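You operate a simulated robot arm through the tools that you are given. There is no shell and no other tool.

You run a simulated robot arm. Do the job below in one go: nothing can be reset, and whatever is moved stays where it is left.

## Task
Feed the dill and the thyme: move two drip heads, then press twice.
Fine: purple head on the dill pad, blue head on the thyme pad, the yellow one stays; two presses of the feed key, both after the moves.

It is judged by the outcome, as a careful person would: the job done as asked, and still so three seconds after it is handed in. It fails if anything else is knocked over, pushed out of place, dropped, spilled or broken.

## Robot
A 7-joint arm with a two-finger parallel gripper, hanging from a carriage that runs on a gantry, over the field with the corners [2.117, 0.762], [-0.061, 0.022], [0.351, -1.19], [2.529, -0.45] (x, y) and turns from -6.004 to 6.004 rad about z. Base frame: it is fixed where the carriage stands at the start and does not move with it; the origin is on the floor, on the carriage's upright axis, x ahead of it, y to its left, z up. Lengths are in m, angles in rad, forces in N, time in s.
With the tool pointing down near the work surface it reaches from about 0.72 to 0.8 m from the robot's upright axis, wherever it stands. Its first joint turns from -2.496 to 2.496 rad. Places, roughly: basil pot [2.2, 0.1, 1]; blue drip head [2.25, -0.25, 1]; dill pot [2.4, -0.5, 1]; feed can [2.6, -0.2, 1]; feed key [2.5, -0.2, 1.1]; parsley pot [2.3, -0.1, 1]; purple drip head [2.5, -0.5, 1]; thyme pot [2.4, -0.3, 1]; yellow drip head [2.25, 0, 1]. Payload 1.57 kg.
Tool frame: the origin (TCP) lies between the finger pads and is the grasp point; the fingertips stand 0.03 m ahead of it; z points along the fingers, y is the line along which they close. The gripper opens to 0.11 m. The fingers are 0.024 m wide and 0.012 m thick; the gripper's body (0.048 by 0.112 m) begins 0.078 m behind the TCP.
Orientation is told as [roll, pitch, yaw] about the base's x, y, z axes, in that order, counted from this pose: with the fingers straight down and closing along the base's y, the tool's x points along the base's -x, its y along +y and its z along -z.

## Interface
- The arm moves only by the tool apply_moves. Its argument "plan" is a list of rows, each a list of 6 numbers: the shift along the base's x, y, z in cm, then the turn, a rotation vector about the base's x, y, z in rad. In form: [[dx, dy, dz, wx, wy, wz], ...]. A call has 1 to 20 rows; each row shifts and turns the commanded pose from where the row before left it. "fingers" is the closure, from 0 (fully open) to 1 (shut), set as the call begins (left out, the last holds). Each row takes 0.2 s and may step no farther than 0.05 m and 0.15 rad from the row before; otherwise, or with a gripper value out of range, the whole call is refused. A pose out of reach is approached as far as the arm can. The call stops where the force on the tool passes 50 N (or 10 N more than at its start, if that is more) or the arm is blocked; 0.2 s more then pass. The fingers move at their own pace (about 0.045 m/s each) and stop on an object; they squeeze with about 37 N. The grip force told is the motor's: it shows also when the fingers shut on nothing. Time passes only in rows, and 0.2 s behind the last, so rows that do not move let the fingers close. It gives the time, the measured TCP pose, the force on the tool (base axes), the opening and the grip force at its end, in the units of the frame above (readings bear some noise), with the torque about the TCP (base axes, N m) and any sound that the robot's microphone picked up, and new pictures: "show" is both (left out), scene, wrist or none.
- Cameras (640 x 400 px; columns grow to the right, rows downward): "scene" is now at [0.2994, -0.0103, 1.6053]; the picture's right is [-0.12, -0.99, 0.00], its down [-0.72, 0.09, -0.69] and it looks along [0.68, -0.08, -0.73] (base axes); focal length 294 px, centre (320, 200). "wrist" rides on the gripper at [0.07, 0.016, -0.141] in the tool frame; the picture's right is [-0.23, 0.97, 0.00], its down [-0.86, -0.20, -0.48] and it looks along [-0.47, -0.11, 0.88] (tool axes); focal length 222 px, centre (320, 200). There is no depth. A picture from a camera that has moved, and an enlarged one, comes with that camera's place and axes in the base frame and with its lens.
- move_column(by): slides the trunk up (or, below 0, down) by that many m; the arm and the scene camera ride with it, the base frame stays. It gives what a move gives, with no picture.
- drive_base(legs): drives the robot by 1 to 6 legs, each [ahead, left, turn to the left] in m, m and rad, along the robot's own axes; the way and the turn of a leg run together, so that a leg with both is an arc; at most 1.5 m and 3.142 rad a leg. The arm and the cameras ride along, it lands a little off, and it stops where it bumps. It keeps to its track: a leg is cut to what the track allows. It gives what a move gives, and a new picture of the scene camera.
- turn_head(pan, tilt): turns the head with the scene camera to pan (to the left, within 2.705 rad either way) and tilt (down, from -0.506 to 1.204), counted from straight ahead of the robot. It gives what a move gives, and a new picture of the scene camera.
- enlarge(camera, box): a new picture of the part [left, top, right, bottom] of that camera's present view, enlarged. It takes no simulated time.
- job_done(): hands the job in; it is judged then, once.

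Nothing tells you exact positions but the pictures and the camera data. Unless the task says otherwise, let go and move clear before handing in.

The tools are called after "Request:" as name(argument=value, ...) on one line, values as JSON. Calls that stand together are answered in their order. apply_moves: Moves the arm, as the interface text tells. Its arguments: {"type":"object","properties":{"plan":{"type":"array"},"fingers":{"type":"number"},"show":{"type":"string","enum":["both","scene","wrist","none"]}},"required":["plan"]} The other tools are called the same way: move_column (by) moves the trunk up or down; drive_base (legs) drives the base; turn_head (pan, tilt) turns the head that bears the scene camera; enlarge (camera, box) takes an enlarged picture of a part of a camera's view; job_done () hands the job in.

At the start:

```text
time: 0.0
tcp_pos: [0.7875, 0.0133, 1.1678]
ee_rot: [0.0, 0.0, 0.0]
ft_force: [0.1, -0.2, 0.4]
moment: [-0.01, -0.01, -0.01]
opening: 0.1103
finger_force: 0.1
trunk travel left (down, up): [-0.432, 0.163]
robot x, y, heading: [-0.001, 0.0023, 0.002]
head pan, tilt (commanded): [-0.122, 0.817]
```

scene: 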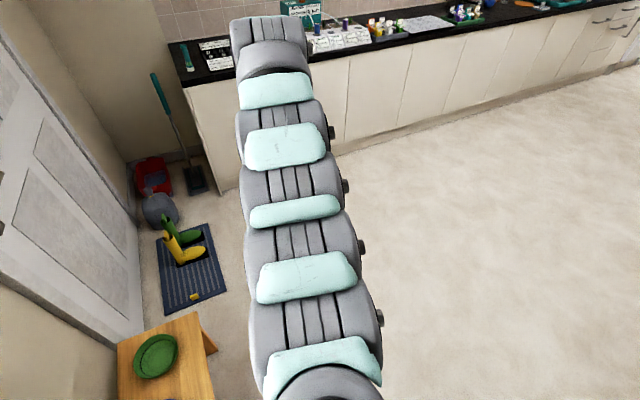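
wrist: 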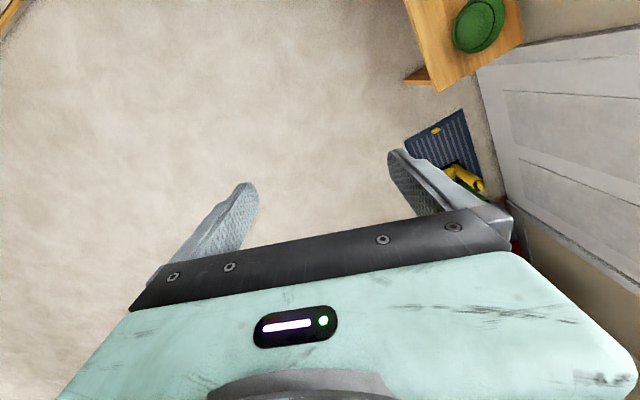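

The arm fills the middle of the view and the counter with the trays lies at the far top. I'll take a closer look at the counter before driving there.

Request:
turn_head(pan=-0.12, tilt=0.35)

Request:
enlarge(camera="scene", box=[160, 100, 480, 300])

```text
time: 0.9
tcp_pos: [0.7875, 0.0136, 1.1669]
ee_rot: [-0.001, 0.001, 0.0]
ft_force: [-0.3, -0.4, 0.4]
moment: [0.01, 0.02, 0.01]
opening: 0.1099
finger_force: 0.0
trunk travel left (down, up): [-0.432, 0.163]
robot x, y, heading: [-0.0011, 0.003, -0.002]
head pan, tilt (commanded): [-0.12, 0.351]
camera scene: at [0.3125, -0.0118, 1.6462], right [-0.12, -0.99, 0.0], down [-0.34, 0.04, -0.94], along [0.93, -0.11, -0.34], focal length 294 px, centre (320, 200)
```

scene: 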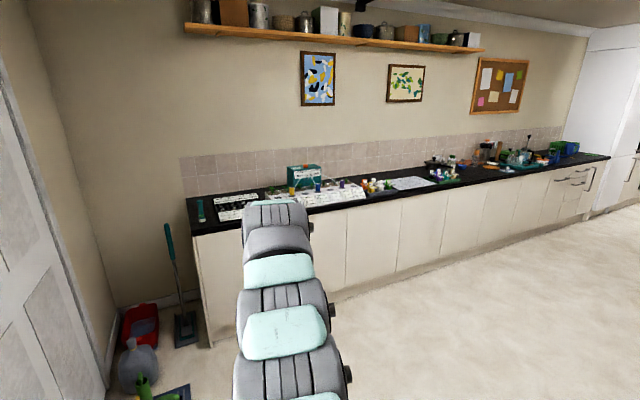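

```text
2.00 times, centred on (320, 200) of scene
camera zoom: at [0.3125, -0.0118, 1.6462], right [-0.12, -0.99, 0.0], down [-0.34, 0.04, -0.94], along [0.93, -0.11, -0.34], focal length 587 px, centre (320, 200)
```

zoom: 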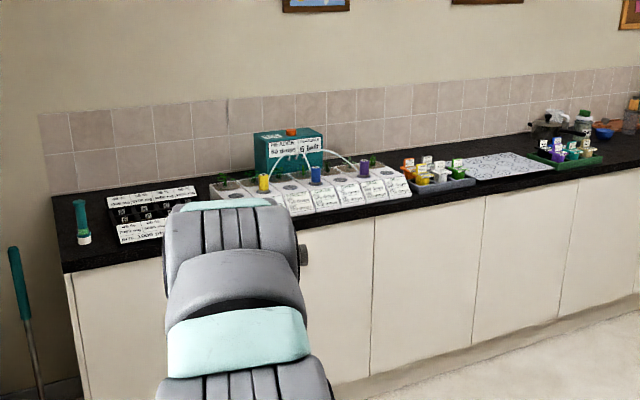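

The counter runs at an angle: its front edge goes roughly along (0.32, -0.95). The drip unit with yellow, blue and purple heads sits near its left end. I'll raise the trunk, drive up and face the counter squarely.

Request:
move_column(by=0.15)

Request:
drive_base(legs=[[1.1, -0.6, 0], [0, 0, 0.328]])

Request:
turn_head(pan=0.0, tilt=0.6)

```text
time: 2.7
tcp_pos: [0.7874, 0.0135, 1.3168]
ee_rot: [0.0, 0.001, 0.001]
ft_force: [0.1, 0.4, -0.2]
moment: [-0.02, -0.01, 0.03]
opening: 0.1102
finger_force: 0.1
trunk travel left (down, up): [-0.582, 0.013]
robot x, y, heading: [-0.0019, 0.0013, 0.002]
head pan, tilt (commanded): [-0.12, 0.351]
```

```text
time: 10.0
tcp_pos: [1.8377, -0.3259, 1.318]
ee_rot: [0.003, -0.002, 0.331]
ft_force: [-0.5, 0.3, -0.7]
moment: [-0.01, 0.02, 0.0]
opening: 0.11
finger_force: 0.0
trunk travel left (down, up): [-0.582, 0.013]
robot x, y, heading: [1.099, -0.5932, 0.331]
head pan, tilt (commanded): [-0.12, 0.351]
camera scene: at [1.3973, -0.5049, 1.7963], right [0.21, -0.98, 0.0], down [-0.34, -0.07, -0.94], along [0.92, 0.2, -0.34], focal length 294 px, centre (320, 200)
```

scene: 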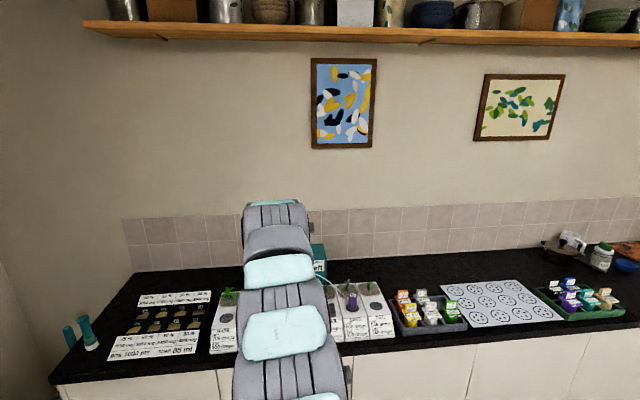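

```text
time: 10.8
tcp_pos: [1.8366, -0.3262, 1.3166]
ee_rot: [0.0, -0.001, 0.33]
ft_force: [-0.1, 0.2, 0.6]
moment: [0.01, 0.01, 0.01]
opening: 0.1099
finger_force: 0.1
trunk travel left (down, up): [-0.582, 0.013]
robot x, y, heading: [1.1006, -0.5968, 0.335]
head pan, tilt (commanded): [0.0, 0.6]
camera scene: at [1.3899, -0.4957, 1.7736], right [0.33, -0.95, 0.0], down [-0.53, -0.18, -0.83], along [0.78, 0.27, -0.56], focal length 294 px, centre (320, 200)
```

scene: 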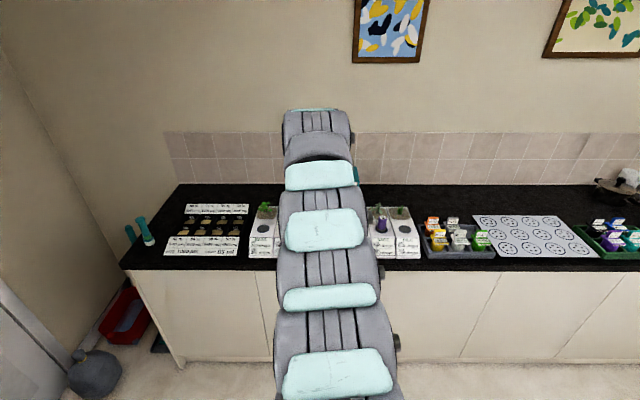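

The arm hides the middle of the unit. I'll shift the robot to the left so the camera can look at the whole unit past the arm.

Request:
drive_base(legs=[[0, 0.65, 0]])

Request:
turn_head(pan=-0.55, tilt=0.7)

```text
time: 14.4
tcp_pos: [1.626, 0.2846, 1.3177]
ee_rot: [0.001, 0.001, 0.334]
ft_force: [0.0, -0.3, 0.5]
moment: [0.01, 0.0, 0.01]
opening: 0.1099
finger_force: 0.1
trunk travel left (down, up): [-0.582, 0.013]
robot x, y, heading: [0.8854, 0.0132, 0.338]
head pan, tilt (commanded): [0.0, 0.6]
camera scene: at [1.1781, 0.1143, 1.7735], right [0.33, -0.94, 0.0], down [-0.53, -0.19, -0.83], along [0.78, 0.27, -0.56], focal length 294 px, centre (320, 200)
```

scene: 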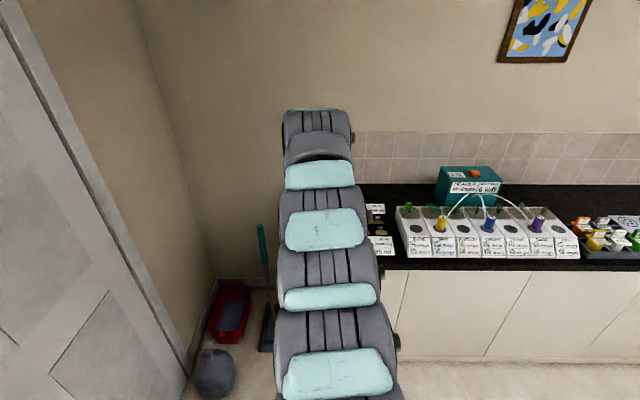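

```text
time: 15.3
tcp_pos: [1.6255, 0.2851, 1.3165]
ee_rot: [0.0, 0.001, 0.335]
ft_force: [0.0, -0.5, -0.1]
moment: [0.01, 0.0, 0.0]
opening: 0.1103
finger_force: 0.1
trunk travel left (down, up): [-0.582, 0.013]
robot x, y, heading: [0.8914, 0.0129, 0.333]
head pan, tilt (commanded): [-0.55, 0.7]
camera scene: at [1.1776, 0.0672, 1.7649], right [-0.21, -0.98, 0.0], down [-0.63, 0.14, -0.77], along [0.75, -0.16, -0.64], focal length 294 px, centre (320, 200)
```

scene: 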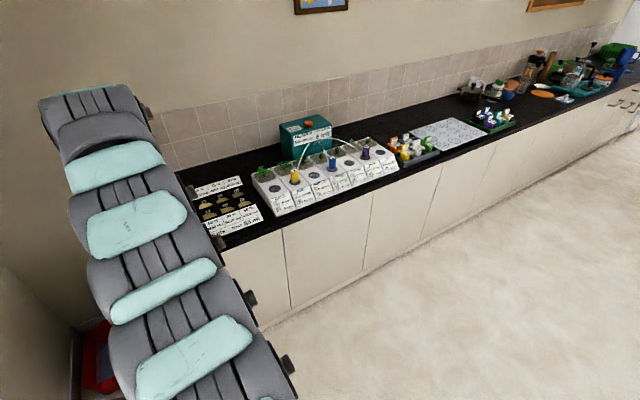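

Request:
enlarge(camera="scene", box=[240, 100, 400, 220])

Request:
enlarge(camera="scene", box=[250, 100, 330, 150])

Request:
enlarge(camera="scene", box=[320, 130, 400, 180])

Request:
enlarge(camera="scene", box=[250, 155, 340, 215])

```text
3.33 times, centred on (320, 160) of scene
camera zoom: at [1.1776, 0.0672, 1.7649], right [-0.21, -0.98, 0.0], down [-0.63, 0.14, -0.77], along [0.75, -0.16, -0.64], focal length 979 px, centre (320, 333)
```

zoom: 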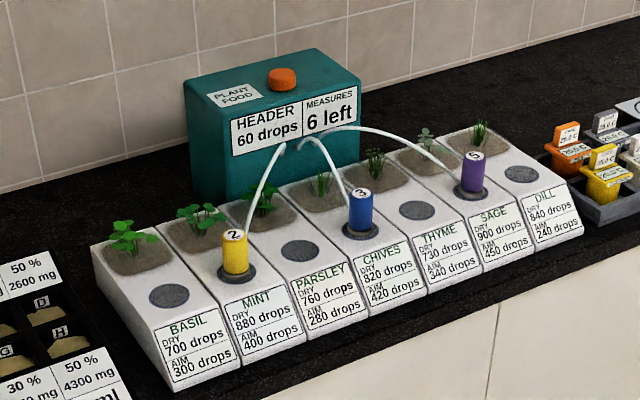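

```text
8.00 times, centred on (290, 125) of scene
camera zoom: at [1.1776, 0.0672, 1.7649], right [-0.21, -0.98, 0.0], down [-0.63, 0.14, -0.77], along [0.75, -0.16, -0.64], focal length 2349 px, centre (560, 800)
```

zoom: 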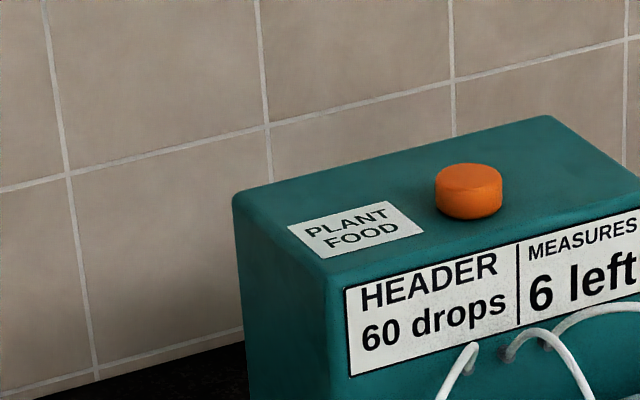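

```text
8.00 times, centred on (360, 155) of scene
camera zoom: at [1.1776, 0.0672, 1.7649], right [-0.21, -0.98, 0.0], down [-0.63, 0.14, -0.77], along [0.75, -0.16, -0.64], focal length 2349 px, centre (0, 560)
```

zoom: 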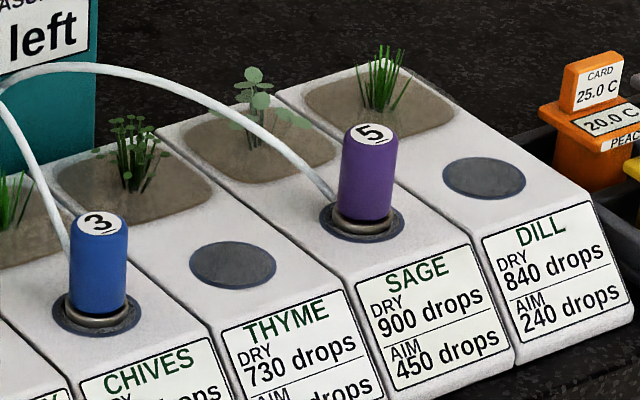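

```text
6.67 times, centred on (295, 185) of scene
camera zoom: at [1.1776, 0.0672, 1.7649], right [-0.21, -0.98, 0.0], down [-0.63, 0.14, -0.77], along [0.75, -0.16, -0.64], focal length 1958 px, centre (487, 300)
```

zoom: 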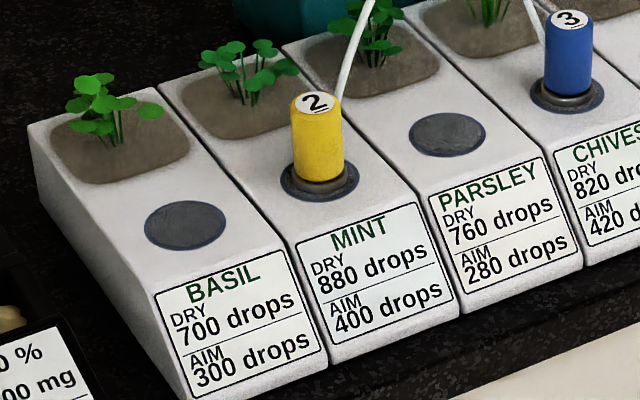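

The row from left to right is basil, mint (yellow, 2), parsley, chives (blue, 3), thyme, sage (purple, 5) and dill. Each head therefore moves one pot to the right, to empty pads at about z 0.975 and about 0.1 m apart. I'll move to the right end for a second view to fix positions.

Request:
drive_base(legs=[[0, -0.93, -0.01]])

Request:
turn_head(pan=0.35, tilt=0.65)

Request:
enlarge(camera="scene", box=[320, 120, 480, 220])

```text
time: 20.2
tcp_pos: [1.93, -0.5885, 1.3164]
ee_rot: [-0.001, 0.001, 0.333]
ft_force: [0.2, 0.7, -0.3]
moment: [-0.02, -0.02, -0.01]
opening: 0.1101
finger_force: 0.1
trunk travel left (down, up): [-0.582, 0.013]
robot x, y, heading: [1.1947, -0.8573, 0.333]
head pan, tilt (commanded): [-0.55, 0.7]
camera scene: at [1.4816, -0.8066, 1.7649], right [-0.21, -0.98, 0.0], down [-0.63, 0.14, -0.76], along [0.75, -0.16, -0.64], focal length 294 px, centre (320, 200)
```

scene: 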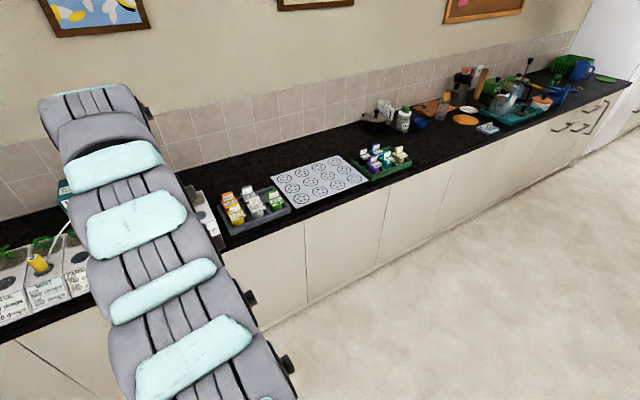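

```text
time: 21.4
tcp_pos: [1.9289, -0.5883, 1.318]
ee_rot: [0.0, 0.001, 0.335]
ft_force: [0.1, -0.8, -0.2]
moment: [-0.02, -0.03, 0.0]
opening: 0.1099
finger_force: 0.0
trunk travel left (down, up): [-0.582, 0.013]
robot x, y, heading: [1.1888, -0.8611, 0.335]
head pan, tilt (commanded): [0.351, 0.649]
camera scene: at [1.4658, -0.7336, 1.7692], right [0.63, -0.77, 0.0], down [-0.47, -0.38, -0.8], along [0.62, 0.5, -0.6], focal length 294 px, centre (320, 200)
```

scene: 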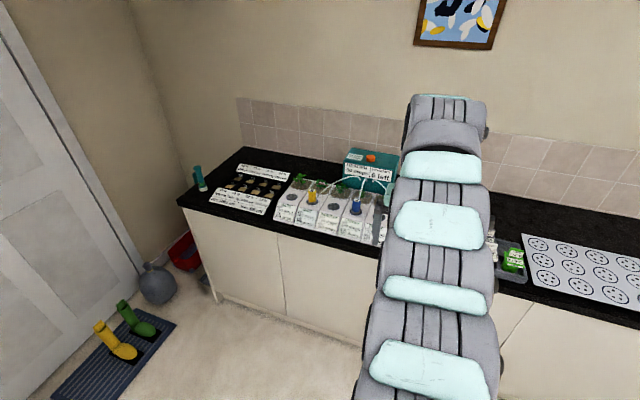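

```text
4.00 times, centred on (400, 170) of scene
camera zoom: at [1.4658, -0.7336, 1.7692], right [0.63, -0.77, 0.0], down [-0.47, -0.38, -0.8], along [0.62, 0.5, -0.6], focal length 1175 px, centre (0, 320)
```

zoom: 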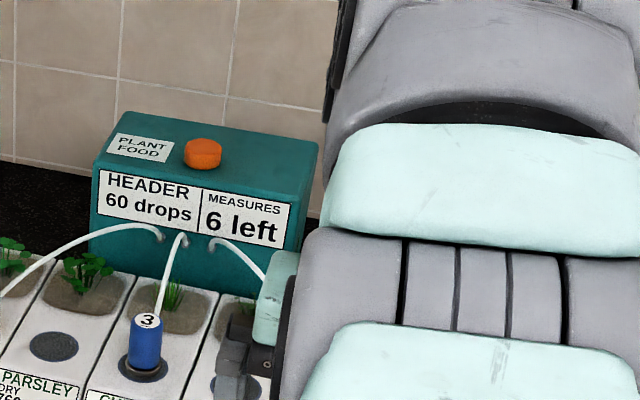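

Triangulating the two views gives:
- Blue head: (2.307, -0.241), top at z≈1.036, pad at z≈0.975.
- Thyme pad: (2.338, -0.335).
- Purple head on sage: (2.370, -0.429).
- Dill pad: (2.402, -0.523).
- Key top: (2.514, -0.170, 1.126).

Next I'll drive to a stand facing the thyme/sage area, staying high.

Request:
drive_base(legs=[[0.5062, 0.0785, -0.011]])

Request:
turn_head(pan=0.0, tilt=0.95)

Request:
apply_moves(plan=[[0, 0, 0, 0, 0, 0]], show="wrist")

```text
time: 24.4
tcp_pos: [2.3894, -0.3593, 1.3178]
ee_rot: [0.0, 0.0, 0.322]
ft_force: [-0.2, -0.1, -0.4]
moment: [0.01, -0.05, -0.02]
opening: 0.1098
finger_force: 0.1
trunk travel left (down, up): [-0.582, 0.013]
robot x, y, heading: [1.6455, -0.6243, 0.325]
head pan, tilt (commanded): [0.351, 0.649]
camera scene: at [1.9239, -0.4984, 1.7692], right [0.62, -0.78, 0.0], down [-0.47, -0.38, -0.8], along [0.62, 0.5, -0.6], focal length 294 px, centre (320, 200)
```

scene: 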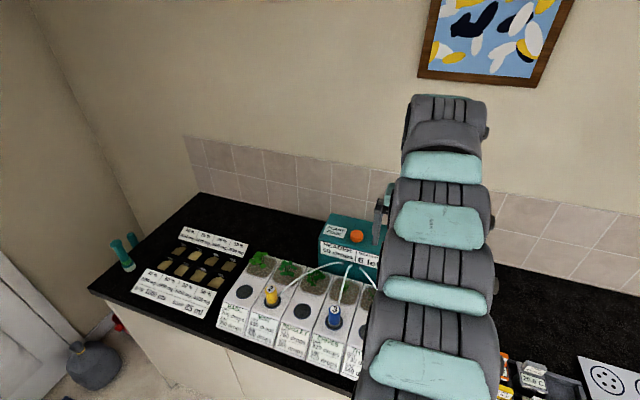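

```text
time: 25.2
tcp_pos: [2.3894, -0.3583, 1.3173]
ee_rot: [0.0, 0.0, 0.324]
ft_force: [-0.1, 0.0, 0.5]
moment: [0.02, -0.01, -0.04]
opening: 0.1099
finger_force: 0.0
trunk travel left (down, up): [-0.582, 0.013]
robot x, y, heading: [1.646, -0.6235, 0.326]
head pan, tilt (commanded): [0.0, 0.949]
camera scene: at [1.9251, -0.5294, 1.7452], right [0.32, -0.95, 0.0], down [-0.77, -0.26, -0.58], along [0.55, 0.19, -0.81], focal length 294 px, centre (320, 200)
```

scene: 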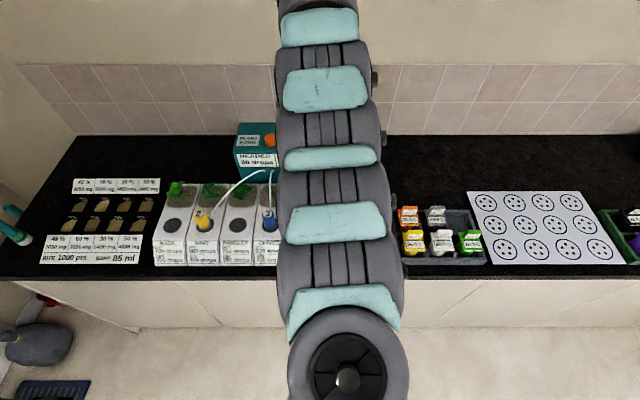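

```text
time: 25.6
tcp_pos: [2.3893, -0.3588, 1.3171]
ee_rot: [-0.001, 0.0, 0.322]
ft_force: [0.7, 0.1, -0.3]
moment: [0.02, -0.01, 0.02]
opening: 0.1099
finger_force: 0.0
trunk travel left (down, up): [-0.582, 0.013]
robot x, y, heading: [1.6481, -0.623, 0.323]
head pan, tilt (commanded): [0.0, 0.949]
camera wrist: at [2.3175, -0.3653, 1.4587], right [-0.09, 1.0, 0.0], down [0.87, 0.08, 0.48], along [0.48, 0.04, -0.88], focal length 222 px, centre (320, 200)
```

wrist: 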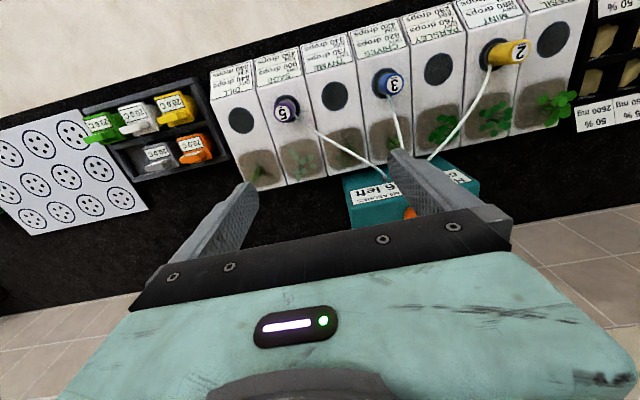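

The wrist view shows the whole row clearly, with the picture's top toward the robot. I'll enlarge it around purple, the dill pad, and blue to refine the positions.

Request:
enlarge(camera="wrist", box=[200, 60, 360, 160])

Request:
enlarge(camera="wrist", box=[300, 40, 460, 140])

Request:
enlarge(camera="wrist", box=[240, 100, 480, 250])

```text
4.00 times, centred on (280, 110) of wrist
camera zoom: at [2.3175, -0.3653, 1.4587], right [-0.09, 1.0, 0.0], down [0.87, 0.08, 0.48], along [0.48, 0.04, -0.88], focal length 888 px, centre (480, 560)
```

zoom: 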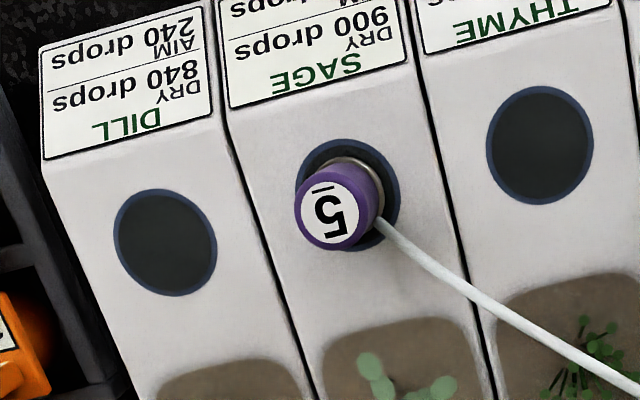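

```text
4.00 times, centred on (380, 90) of wrist
camera zoom: at [2.3175, -0.3653, 1.4587], right [-0.09, 1.0, 0.0], down [0.87, 0.08, 0.48], along [0.48, 0.04, -0.88], focal length 888 px, centre (80, 640)
```

zoom: 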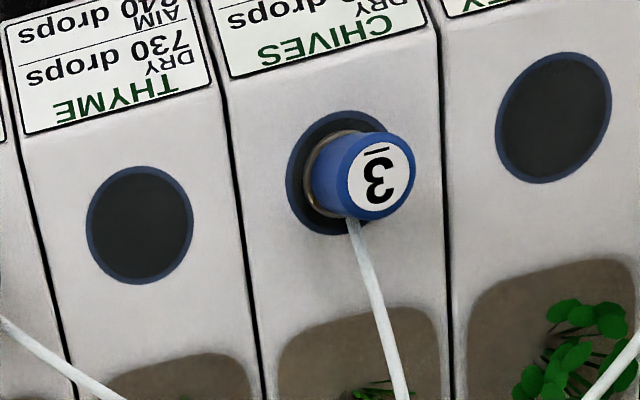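

```text
2.67 times, centred on (360, 175) of wrist
camera zoom: at [2.3175, -0.3653, 1.4587], right [-0.09, 1.0, 0.0], down [0.87, 0.08, 0.48], along [0.48, 0.04, -0.88], focal length 592 px, centre (213, 267)
```

zoom: 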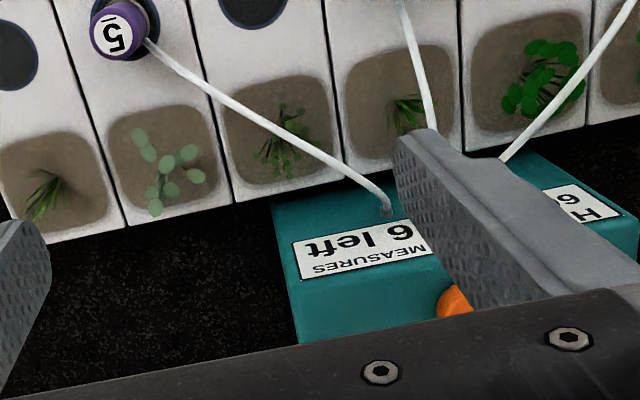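

From the wrist view, the pads are:
- Dill: (2.408, -0.520)
- Sage/purple: (2.377, -0.427)
- Thyme: (2.345, -0.333)
- Chives/blue: (2.314, -0.239)

Purple's tube leaves back-left, so I'll turn the gripper a bit counter-clockwise to keep the fingers off it. Then I'll line up above purple and lower the trunk partway.

Request:
apply_moves(plan=[[-0.43, -2.27, 0, 0, 0, 0.14], [-0.43, -2.27, 0, 0, 0, 0.14], [-0.42, -2.26, 0, 0, 0, 0.14], [0, 0, 0, 0, 0, 0]], fingers=0, show="none")

Request:
move_column(by=-0.17)

Request:
apply_moves(plan=[[0, 0, 0, 0, 0, 0]], show="both")

```text
time: 26.6
tcp_pos: [2.3763, -0.4266, 1.3174]
ee_rot: [0.002, -0.002, 0.745]
ft_force: [0.3, 0.3, 0.2]
moment: [0.0, 0.0, 0.0]
opening: 0.11
finger_force: 0.1
trunk travel left (down, up): [-0.582, 0.013]
robot x, y, heading: [1.6494, -0.6216, 0.325]
head pan, tilt (commanded): [0.0, 0.949]
```

```text
time: 28.5
tcp_pos: [2.3767, -0.4263, 1.1469]
ee_rot: [0.002, 0.0, 0.744]
ft_force: [0.3, 0.1, 0.6]
moment: [0.01, -0.01, -0.02]
opening: 0.11
finger_force: 0.1
trunk travel left (down, up): [-0.412, 0.183]
robot x, y, heading: [1.6467, -0.6222, 0.332]
head pan, tilt (commanded): [0.0, 0.949]
```

```text
time: 28.9
tcp_pos: [2.3771, -0.4265, 1.1472]
ee_rot: [0.001, 0.0, 0.744]
ft_force: [-0.5, -0.4, 0.0]
moment: [0.01, -0.01, -0.03]
opening: 0.11
finger_force: 0.1
trunk travel left (down, up): [-0.412, 0.183]
robot x, y, heading: [1.6477, -0.6212, 0.325]
head pan, tilt (commanded): [0.0, 0.949]
camera scene: at [1.9251, -0.5294, 1.5751], right [0.32, -0.95, 0.0], down [-0.77, -0.26, -0.58], along [0.55, 0.19, -0.81], focal length 294 px, centre (320, 200)
camera wrist: at [2.3139, -0.4615, 1.2888], right [-0.49, 0.87, 0.0], down [0.76, 0.43, 0.48], along [0.42, 0.23, -0.88], focal length 222 px, centre (320, 200)
```

scene: 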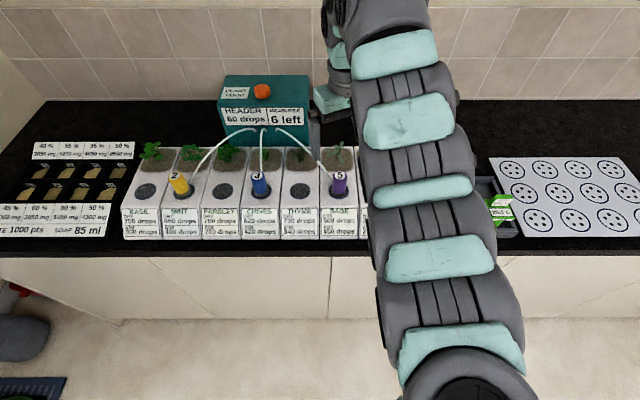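
wrist: 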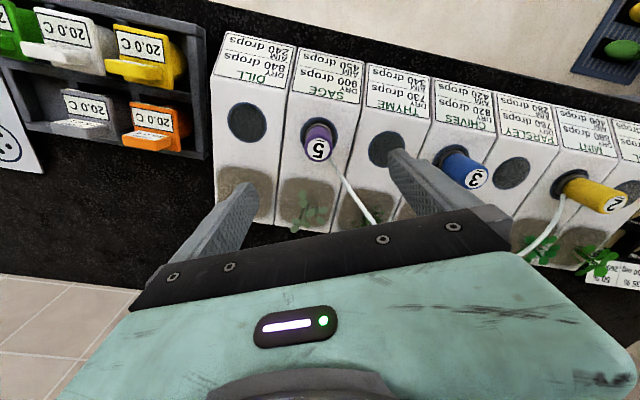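

The gripper is above purple now. I'll check the scene picture closely to confirm where the fingers are.

Request:
enlarge(camera="scene", box=[220, 60, 420, 210])

Request:
enlarge(camera="wrist", box=[200, 80, 440, 230])

```text
2.67 times, centred on (320, 135) of scene
camera zoom: at [1.9251, -0.5294, 1.5751], right [0.32, -0.95, 0.0], down [-0.77, -0.26, -0.58], along [0.55, 0.19, -0.81], focal length 783 px, centre (320, 373)
```

zoom: 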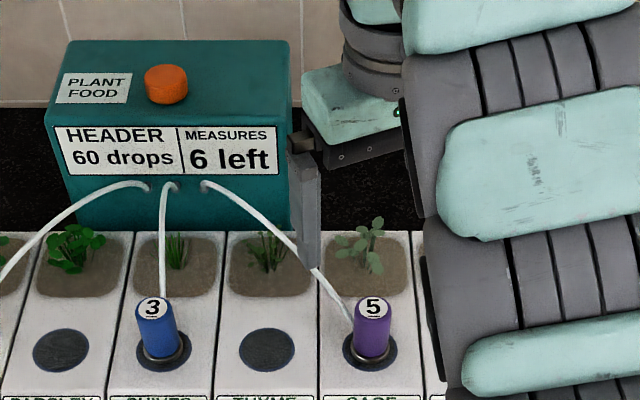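

```text
2.67 times, centred on (320, 155) of wrist
camera zoom: at [2.3139, -0.4615, 1.2888], right [-0.49, 0.87, 0.0], down [0.76, 0.43, 0.48], along [0.42, 0.23, -0.88], focal length 592 px, centre (320, 320)
```

zoom: 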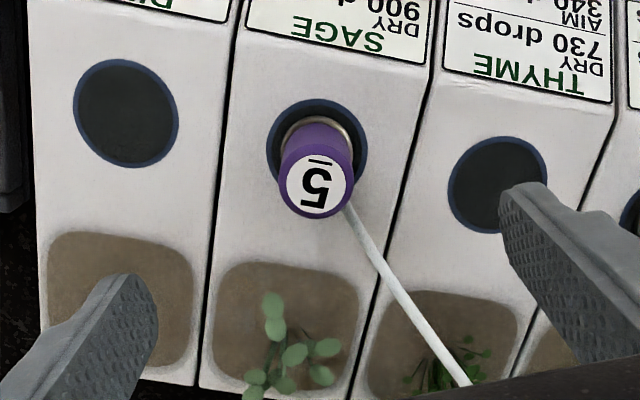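

The head, pad and gripper line up (purple at about (2.376, -0.427)). The tube runs well away from the closing line, so I'll go down around the head with the fingers open.

Request:
apply_moves(plan=[[-0.1, 0, -3, 0, 0, 0], [0, 0, -3, 0, 0, 0], [0, 0, -2.5, 0, 0, 0], [0, 0, -2.5, 0, 0, 0], [0, 0, -1.5, 0, 0, 0], [0, 0, 0, 0, 0, 0]], show="both")

Request:
enlarge(camera="wrist", box=[160, 80, 480, 280])

Request:
enlarge(camera="scene", box=[240, 90, 400, 220])

```text
time: 30.3
tcp_pos: [2.3754, -0.4263, 1.0228]
ee_rot: [0.0, 0.002, 0.744]
ft_force: [1.1, 0.0, 0.0]
moment: [0.01, -0.02, -0.02]
opening: 0.1102
finger_force: 0.0
trunk travel left (down, up): [-0.412, 0.183]
robot x, y, heading: [1.649, -0.6223, 0.323]
head pan, tilt (commanded): [0.0, 0.949]
camera scene: at [1.9251, -0.5295, 1.5751], right [0.32, -0.95, 0.0], down [-0.77, -0.26, -0.58], along [0.55, 0.19, -0.81], focal length 294 px, centre (320, 200)
camera wrist: at [2.3127, -0.4618, 1.1642], right [-0.49, 0.87, 0.0], down [0.76, 0.43, 0.48], along [0.42, 0.23, -0.88], focal length 222 px, centre (320, 200)
```

scene: 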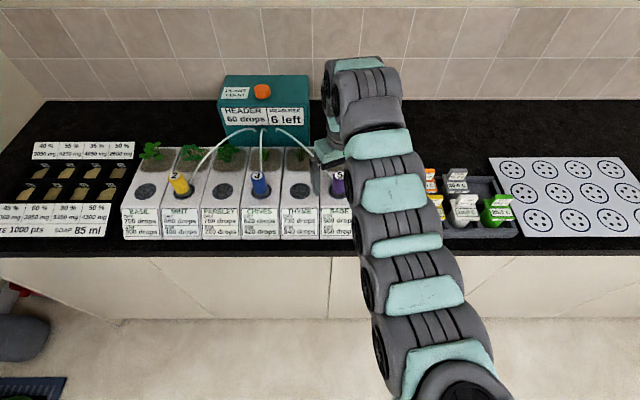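
wrist: 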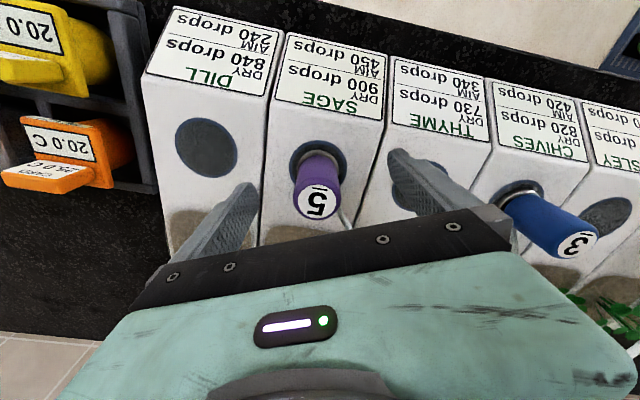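

```text
2.00 times, centred on (320, 180) of wrist
camera zoom: at [2.3127, -0.4618, 1.1642], right [-0.49, 0.87, 0.0], down [0.76, 0.43, 0.48], along [0.42, 0.23, -0.88], focal length 444 px, centre (320, 240)
```

zoom: 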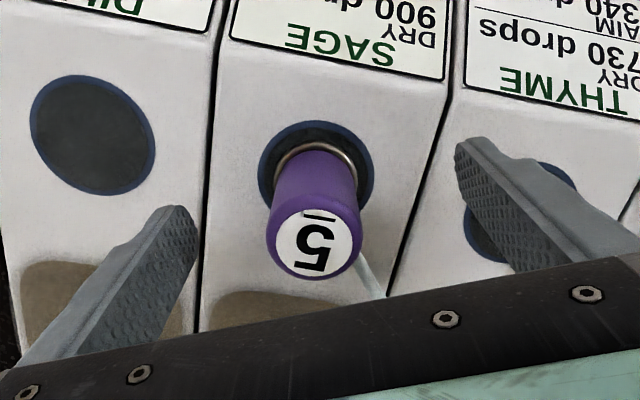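

```text
3.08 times, centred on (320, 155) of scene
camera zoom: at [1.9251, -0.5295, 1.5751], right [0.32, -0.95, 0.0], down [-0.77, -0.26, -0.58], along [0.55, 0.19, -0.81], focal length 904 px, centre (320, 338)
```

zoom: 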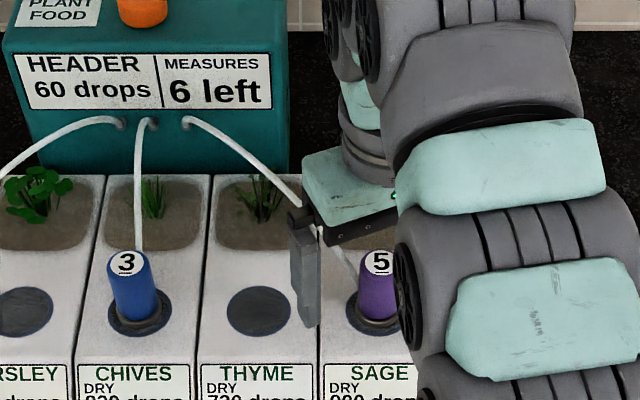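

The fingers straddle purple evenly, with the tube behind and out of the way. I'll close on it.

Request:
apply_moves(plan=[[0, 0, 0, 0, 0, 0], [0, 0, 0, 0, 0, 0], [0, 0, 0, 0, 0, 0], [0, 0, 0, 0, 0, 0], [0, 0, 0, 0, 0, 0], [0, 0, 0, 0, 0, 0]], fingers=1, show="both")

Request:
enlarge(camera="wrist", box=[200, 80, 440, 230])

```text
time: 31.7
tcp_pos: [2.3762, -0.426, 1.0231]
ee_rot: [-0.001, 0.003, 0.743]
ft_force: [0.2, -0.2, -0.2]
moment: [-0.01, -0.04, -0.02]
opening: 0.033
finger_force: 27.4
trunk travel left (down, up): [-0.412, 0.183]
robot x, y, heading: [1.6458, -0.6252, 0.328]
head pan, tilt (commanded): [0.0, 0.949]
camera scene: at [1.9251, -0.5295, 1.5751], right [0.32, -0.95, 0.0], down [-0.77, -0.26, -0.58], along [0.55, 0.19, -0.81], focal length 294 px, centre (320, 200)
camera wrist: at [2.3128, -0.4617, 1.1642], right [-0.49, 0.87, 0.0], down [0.76, 0.43, 0.48], along [0.42, 0.23, -0.88], focal length 222 px, centre (320, 200)
```

scene: 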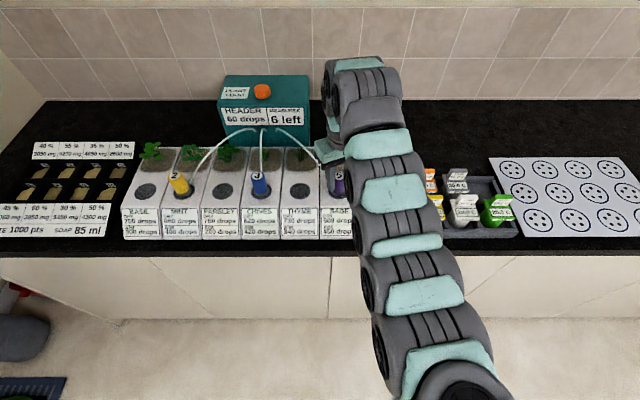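
wrist: 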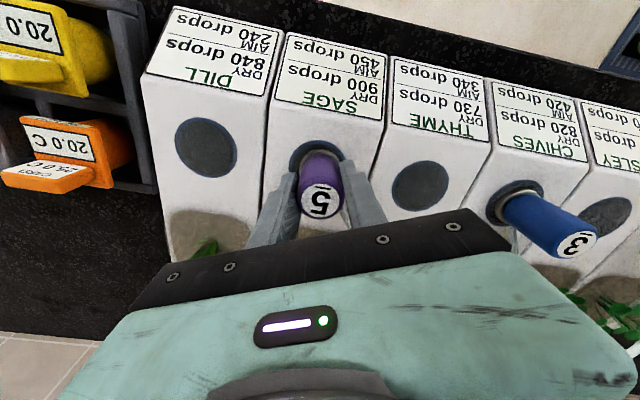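

```text
2.67 times, centred on (320, 155) of wrist
camera zoom: at [2.3128, -0.4617, 1.1642], right [-0.49, 0.87, 0.0], down [0.76, 0.43, 0.48], along [0.42, 0.23, -0.88], focal length 592 px, centre (320, 320)
```

zoom: 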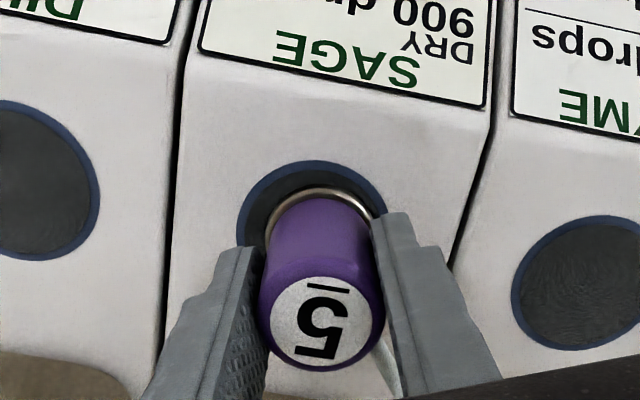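

Purple is gripped at a 33 mm opening. I'll lift it gently, straight up.

Request:
apply_moves(plan=[[0, 0, 0.5, 0, 0, 0], [0, 0, 1, 0, 0, 0], [0, 0, 1, 0, 0, 0], [0, 0, 1, 0, 0, 0], [0, 0, 0, 0, 0, 0]], show="both")

Request:
enlarge(camera="wrist", box=[160, 80, 480, 280])

Request:
enlarge(camera="scene", box=[240, 90, 400, 220])

```text
time: 32.9
tcp_pos: [2.3755, -0.4251, 1.0579]
ee_rot: [-0.001, 0.002, 0.742]
ft_force: [0.3, 0.0, -2.3]
moment: [0.01, -0.02, 0.0]
opening: 0.033
finger_force: 36.9
trunk travel left (down, up): [-0.412, 0.183]
robot x, y, heading: [1.6485, -0.6212, 0.328]
head pan, tilt (commanded): [0.0, 0.949]
camera scene: at [1.925, -0.5295, 1.575], right [0.32, -0.95, 0.0], down [-0.77, -0.26, -0.58], along [0.55, 0.19, -0.81], focal length 294 px, centre (320, 200)
camera wrist: at [2.3132, -0.4616, 1.1988], right [-0.49, 0.87, 0.0], down [0.77, 0.43, 0.48], along [0.42, 0.23, -0.88], focal length 222 px, centre (320, 200)
```

scene: 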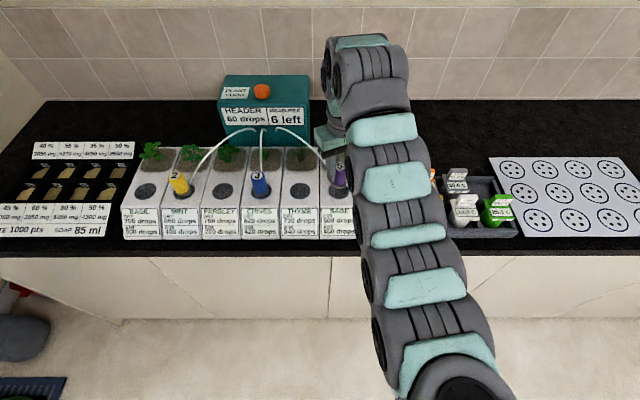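
wrist: 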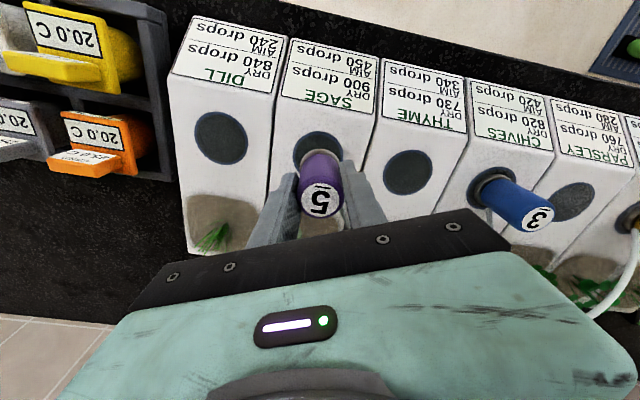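

```text
2.00 times, centred on (320, 180) of wrist
camera zoom: at [2.3132, -0.4616, 1.1988], right [-0.49, 0.87, 0.0], down [0.77, 0.43, 0.48], along [0.42, 0.23, -0.88], focal length 444 px, centre (320, 240)
```

zoom: 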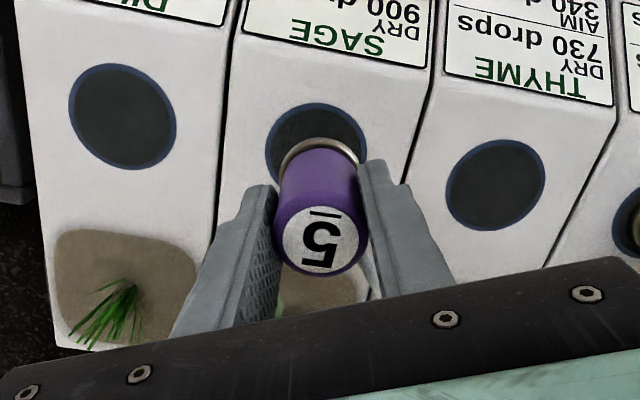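

```text
3.08 times, centred on (320, 155) of scene
camera zoom: at [1.925, -0.5295, 1.575], right [0.32, -0.95, 0.0], down [-0.77, -0.26, -0.58], along [0.55, 0.19, -0.81], focal length 904 px, centre (320, 338)
```

zoom: 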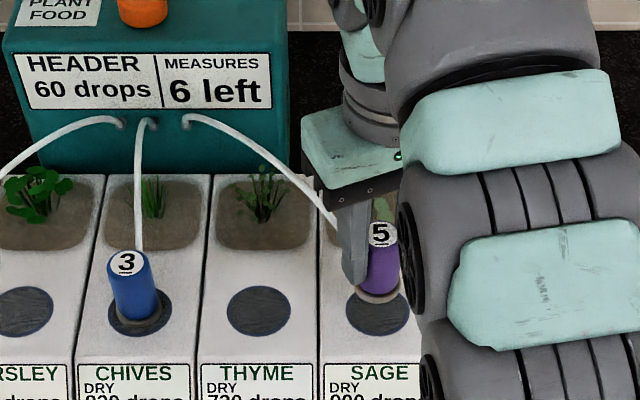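

Purple is lifted cleanly and its pad stayed put. I'll carry it one pot to the right, over the dill pad, and check the alignment before lowering.

Request:
apply_moves(plan=[[0.6, -1.9, 0, 0, 0, 0], [0.7, -2.0, 0, 0, 0, 0], [0.65, -2.0, 0, 0, 0, 0], [0.6, -1.9, 0, 0, 0, 0], [0.6, -1.6, 0, 0, 0, 0], [0, 0, 0, 0, 0, 0]], show="both")

Request:
enlarge(camera="wrist", box=[160, 80, 480, 280])

Request:
enlarge(camera="scene", box=[240, 90, 480, 240])

```text
time: 34.3
tcp_pos: [2.4089, -0.5206, 1.0576]
ee_rot: [0.0, 0.002, 0.743]
ft_force: [-1.2, -0.3, -2.3]
moment: [-0.03, 0.0, 0.01]
opening: 0.0327
finger_force: 36.6
trunk travel left (down, up): [-0.412, 0.183]
robot x, y, heading: [1.6464, -0.6215, 0.321]
head pan, tilt (commanded): [0.0, 0.949]
camera scene: at [1.925, -0.5295, 1.5751], right [0.32, -0.95, 0.0], down [-0.77, -0.26, -0.58], along [0.55, 0.19, -0.81], focal length 294 px, centre (320, 200)
camera wrist: at [2.3444, -0.5554, 1.1985], right [-0.49, 0.87, 0.0], down [0.76, 0.43, 0.48], along [0.42, 0.23, -0.88], focal length 222 px, centre (320, 200)
```

scene: 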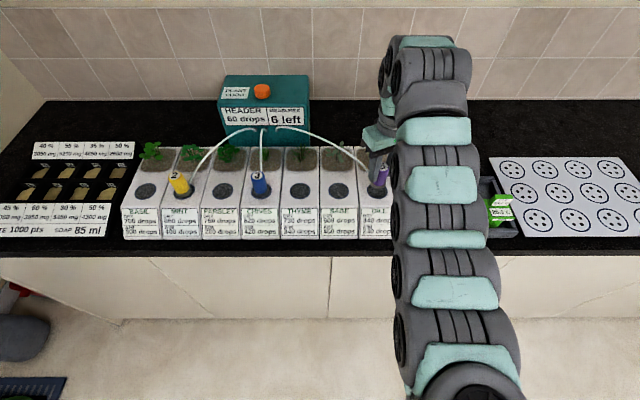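
wrist: 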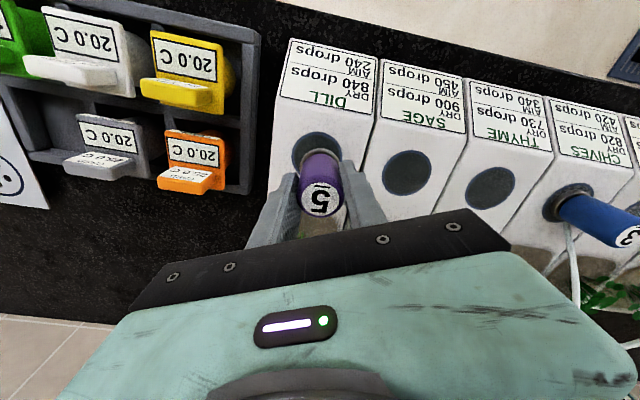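

```text
2.00 times, centred on (320, 180) of wrist
camera zoom: at [2.3444, -0.5554, 1.1985], right [-0.49, 0.87, 0.0], down [0.76, 0.43, 0.48], along [0.42, 0.23, -0.88], focal length 444 px, centre (320, 240)
```

zoom: 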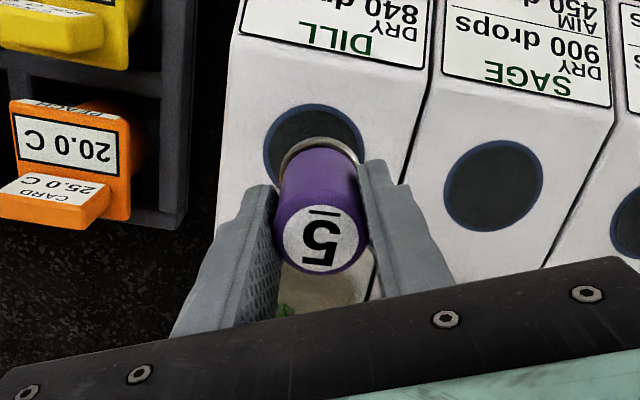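

```text
2.67 times, centred on (360, 165) of scene
camera zoom: at [1.925, -0.5295, 1.5751], right [0.32, -0.95, 0.0], down [-0.77, -0.26, -0.58], along [0.55, 0.19, -0.81], focal length 783 px, centre (213, 293)
```

zoom: 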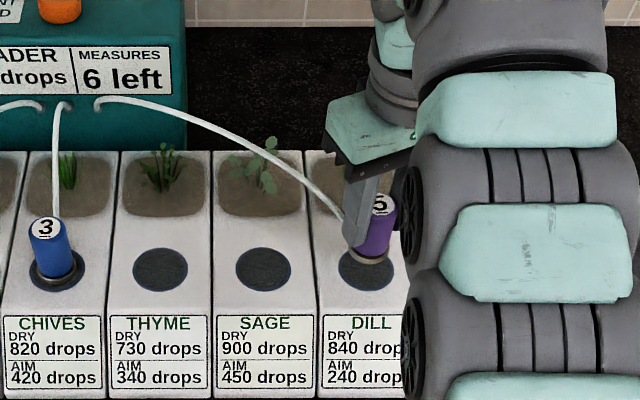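

The dill pad sits under purple just as the sage pad did before (within about 1 mm). I'll lower it by the same 3.5 cm it was lifted.

Request:
apply_moves(plan=[[0, 0, -1, 0, 0, 0], [0, 0, -1, 0, 0, 0], [0, 0, -0.8, 0, 0, 0], [0, 0, -0.5, 0, 0, 0], [0, 0, -0.2, 0, 0, 0], [0, 0, 0, 0, 0, 0]], show="wrist")

Request:
enlarge(camera="wrist", box=[200, 80, 440, 230])

```text
time: 35.7
tcp_pos: [2.4088, -0.52, 1.0248]
ee_rot: [-0.001, 0.0, 0.743]
ft_force: [-8.2, -0.3, 28.8]
moment: [0.06, 0.33, -0.12]
opening: 0.0331
finger_force: 37.3
trunk travel left (down, up): [-0.412, 0.183]
robot x, y, heading: [1.6462, -0.624, 0.327]
head pan, tilt (commanded): [0.0, 0.949]
camera wrist: at [2.3456, -0.5549, 1.1659], right [-0.49, 0.87, 0.0], down [0.76, 0.43, 0.48], along [0.42, 0.23, -0.88], focal length 222 px, centre (320, 200)
```

wrist: 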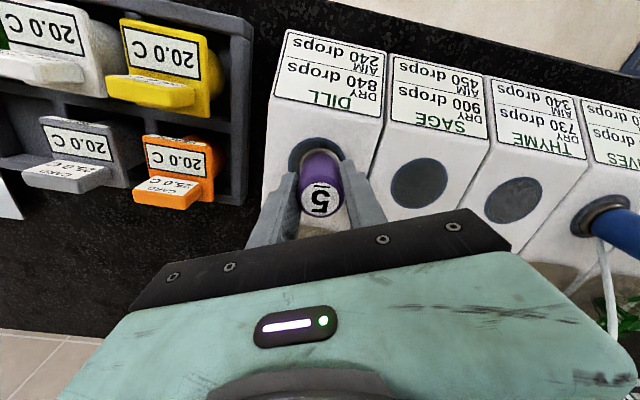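

```text
2.67 times, centred on (320, 155) of wrist
camera zoom: at [2.3456, -0.5549, 1.1659], right [-0.49, 0.87, 0.0], down [0.76, 0.43, 0.48], along [0.42, 0.23, -0.88], focal length 592 px, centre (320, 320)
```

zoom: 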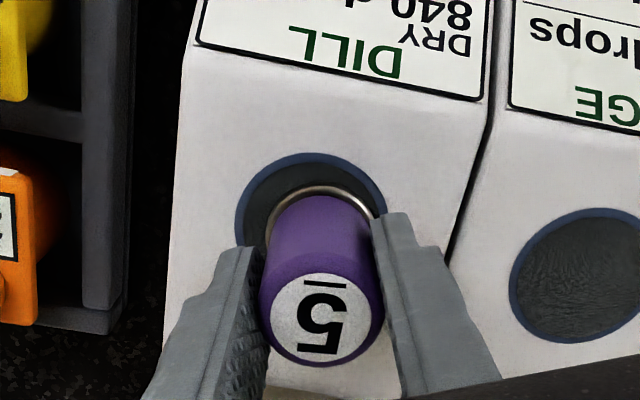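

Contact was made with about 29 N, so it is seated and slightly pressed. I'll ease the pressure before letting go and check the centring.

Request:
apply_moves(plan=[[0, 0, 0.2, 0, 0, 0], [0, 0, 0, 0, 0, 0]], show="both")

Request:
enlarge(camera="wrist", box=[200, 80, 440, 230])

Request:
enlarge(camera="scene", box=[320, 140, 420, 240])

```text
time: 36.3
tcp_pos: [2.4087, -0.5194, 1.0235]
ee_rot: [0.002, 0.0, 0.743]
ft_force: [3.3, 2.1, 9.7]
moment: [0.18, -0.36, -0.02]
opening: 0.033
finger_force: 37.3
trunk travel left (down, up): [-0.412, 0.183]
robot x, y, heading: [1.6451, -0.6211, 0.324]
head pan, tilt (commanded): [0.0, 0.949]
camera scene: at [1.9259, -0.5292, 1.5753], right [0.32, -0.95, 0.0], down [-0.77, -0.26, -0.58], along [0.55, 0.19, -0.81], focal length 294 px, centre (320, 200)
camera wrist: at [2.3456, -0.5552, 1.166], right [-0.49, 0.87, 0.0], down [0.76, 0.43, 0.48], along [0.42, 0.24, -0.88], focal length 222 px, centre (320, 200)
```

scene: 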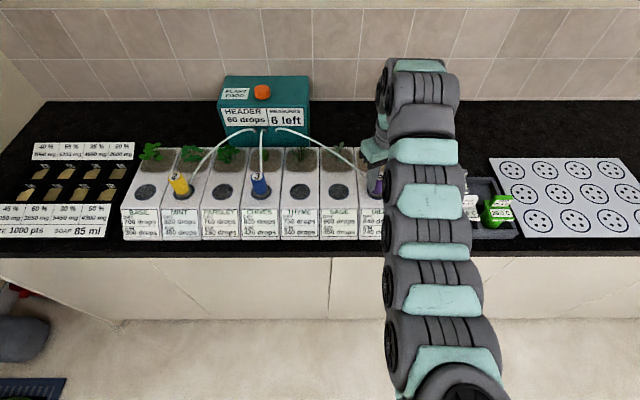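
wrist: 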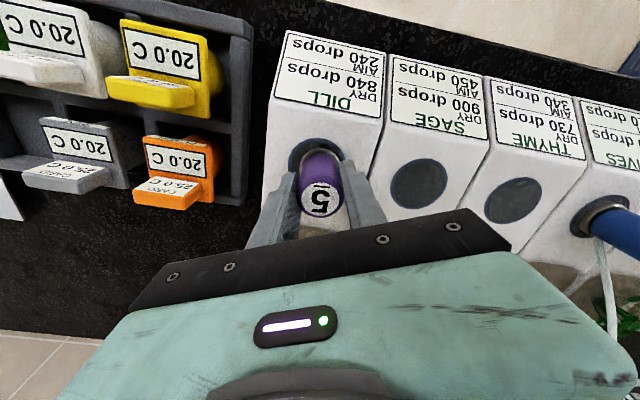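

```text
2.67 times, centred on (320, 155) of wrist
camera zoom: at [2.3456, -0.5552, 1.166], right [-0.49, 0.87, 0.0], down [0.76, 0.43, 0.48], along [0.42, 0.24, -0.88], focal length 592 px, centre (320, 320)
```

zoom: 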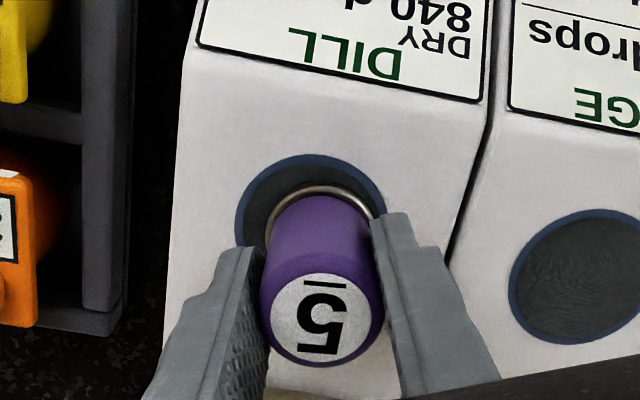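

```text
4.00 times, centred on (370, 190) of scene
camera zoom: at [1.9259, -0.5292, 1.5753], right [0.32, -0.95, 0.0], down [-0.77, -0.26, -0.58], along [0.55, 0.19, -0.81], focal length 1175 px, centre (120, 240)
```

zoom: 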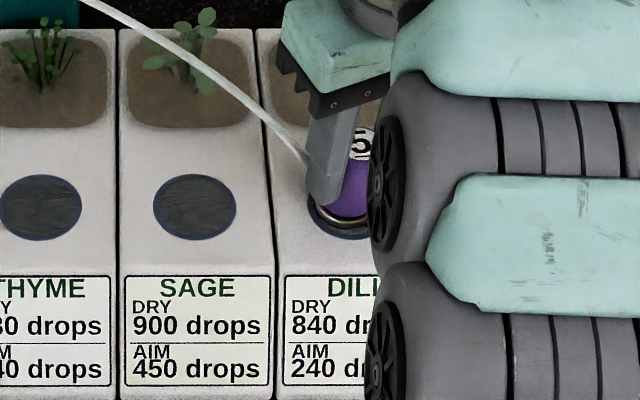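

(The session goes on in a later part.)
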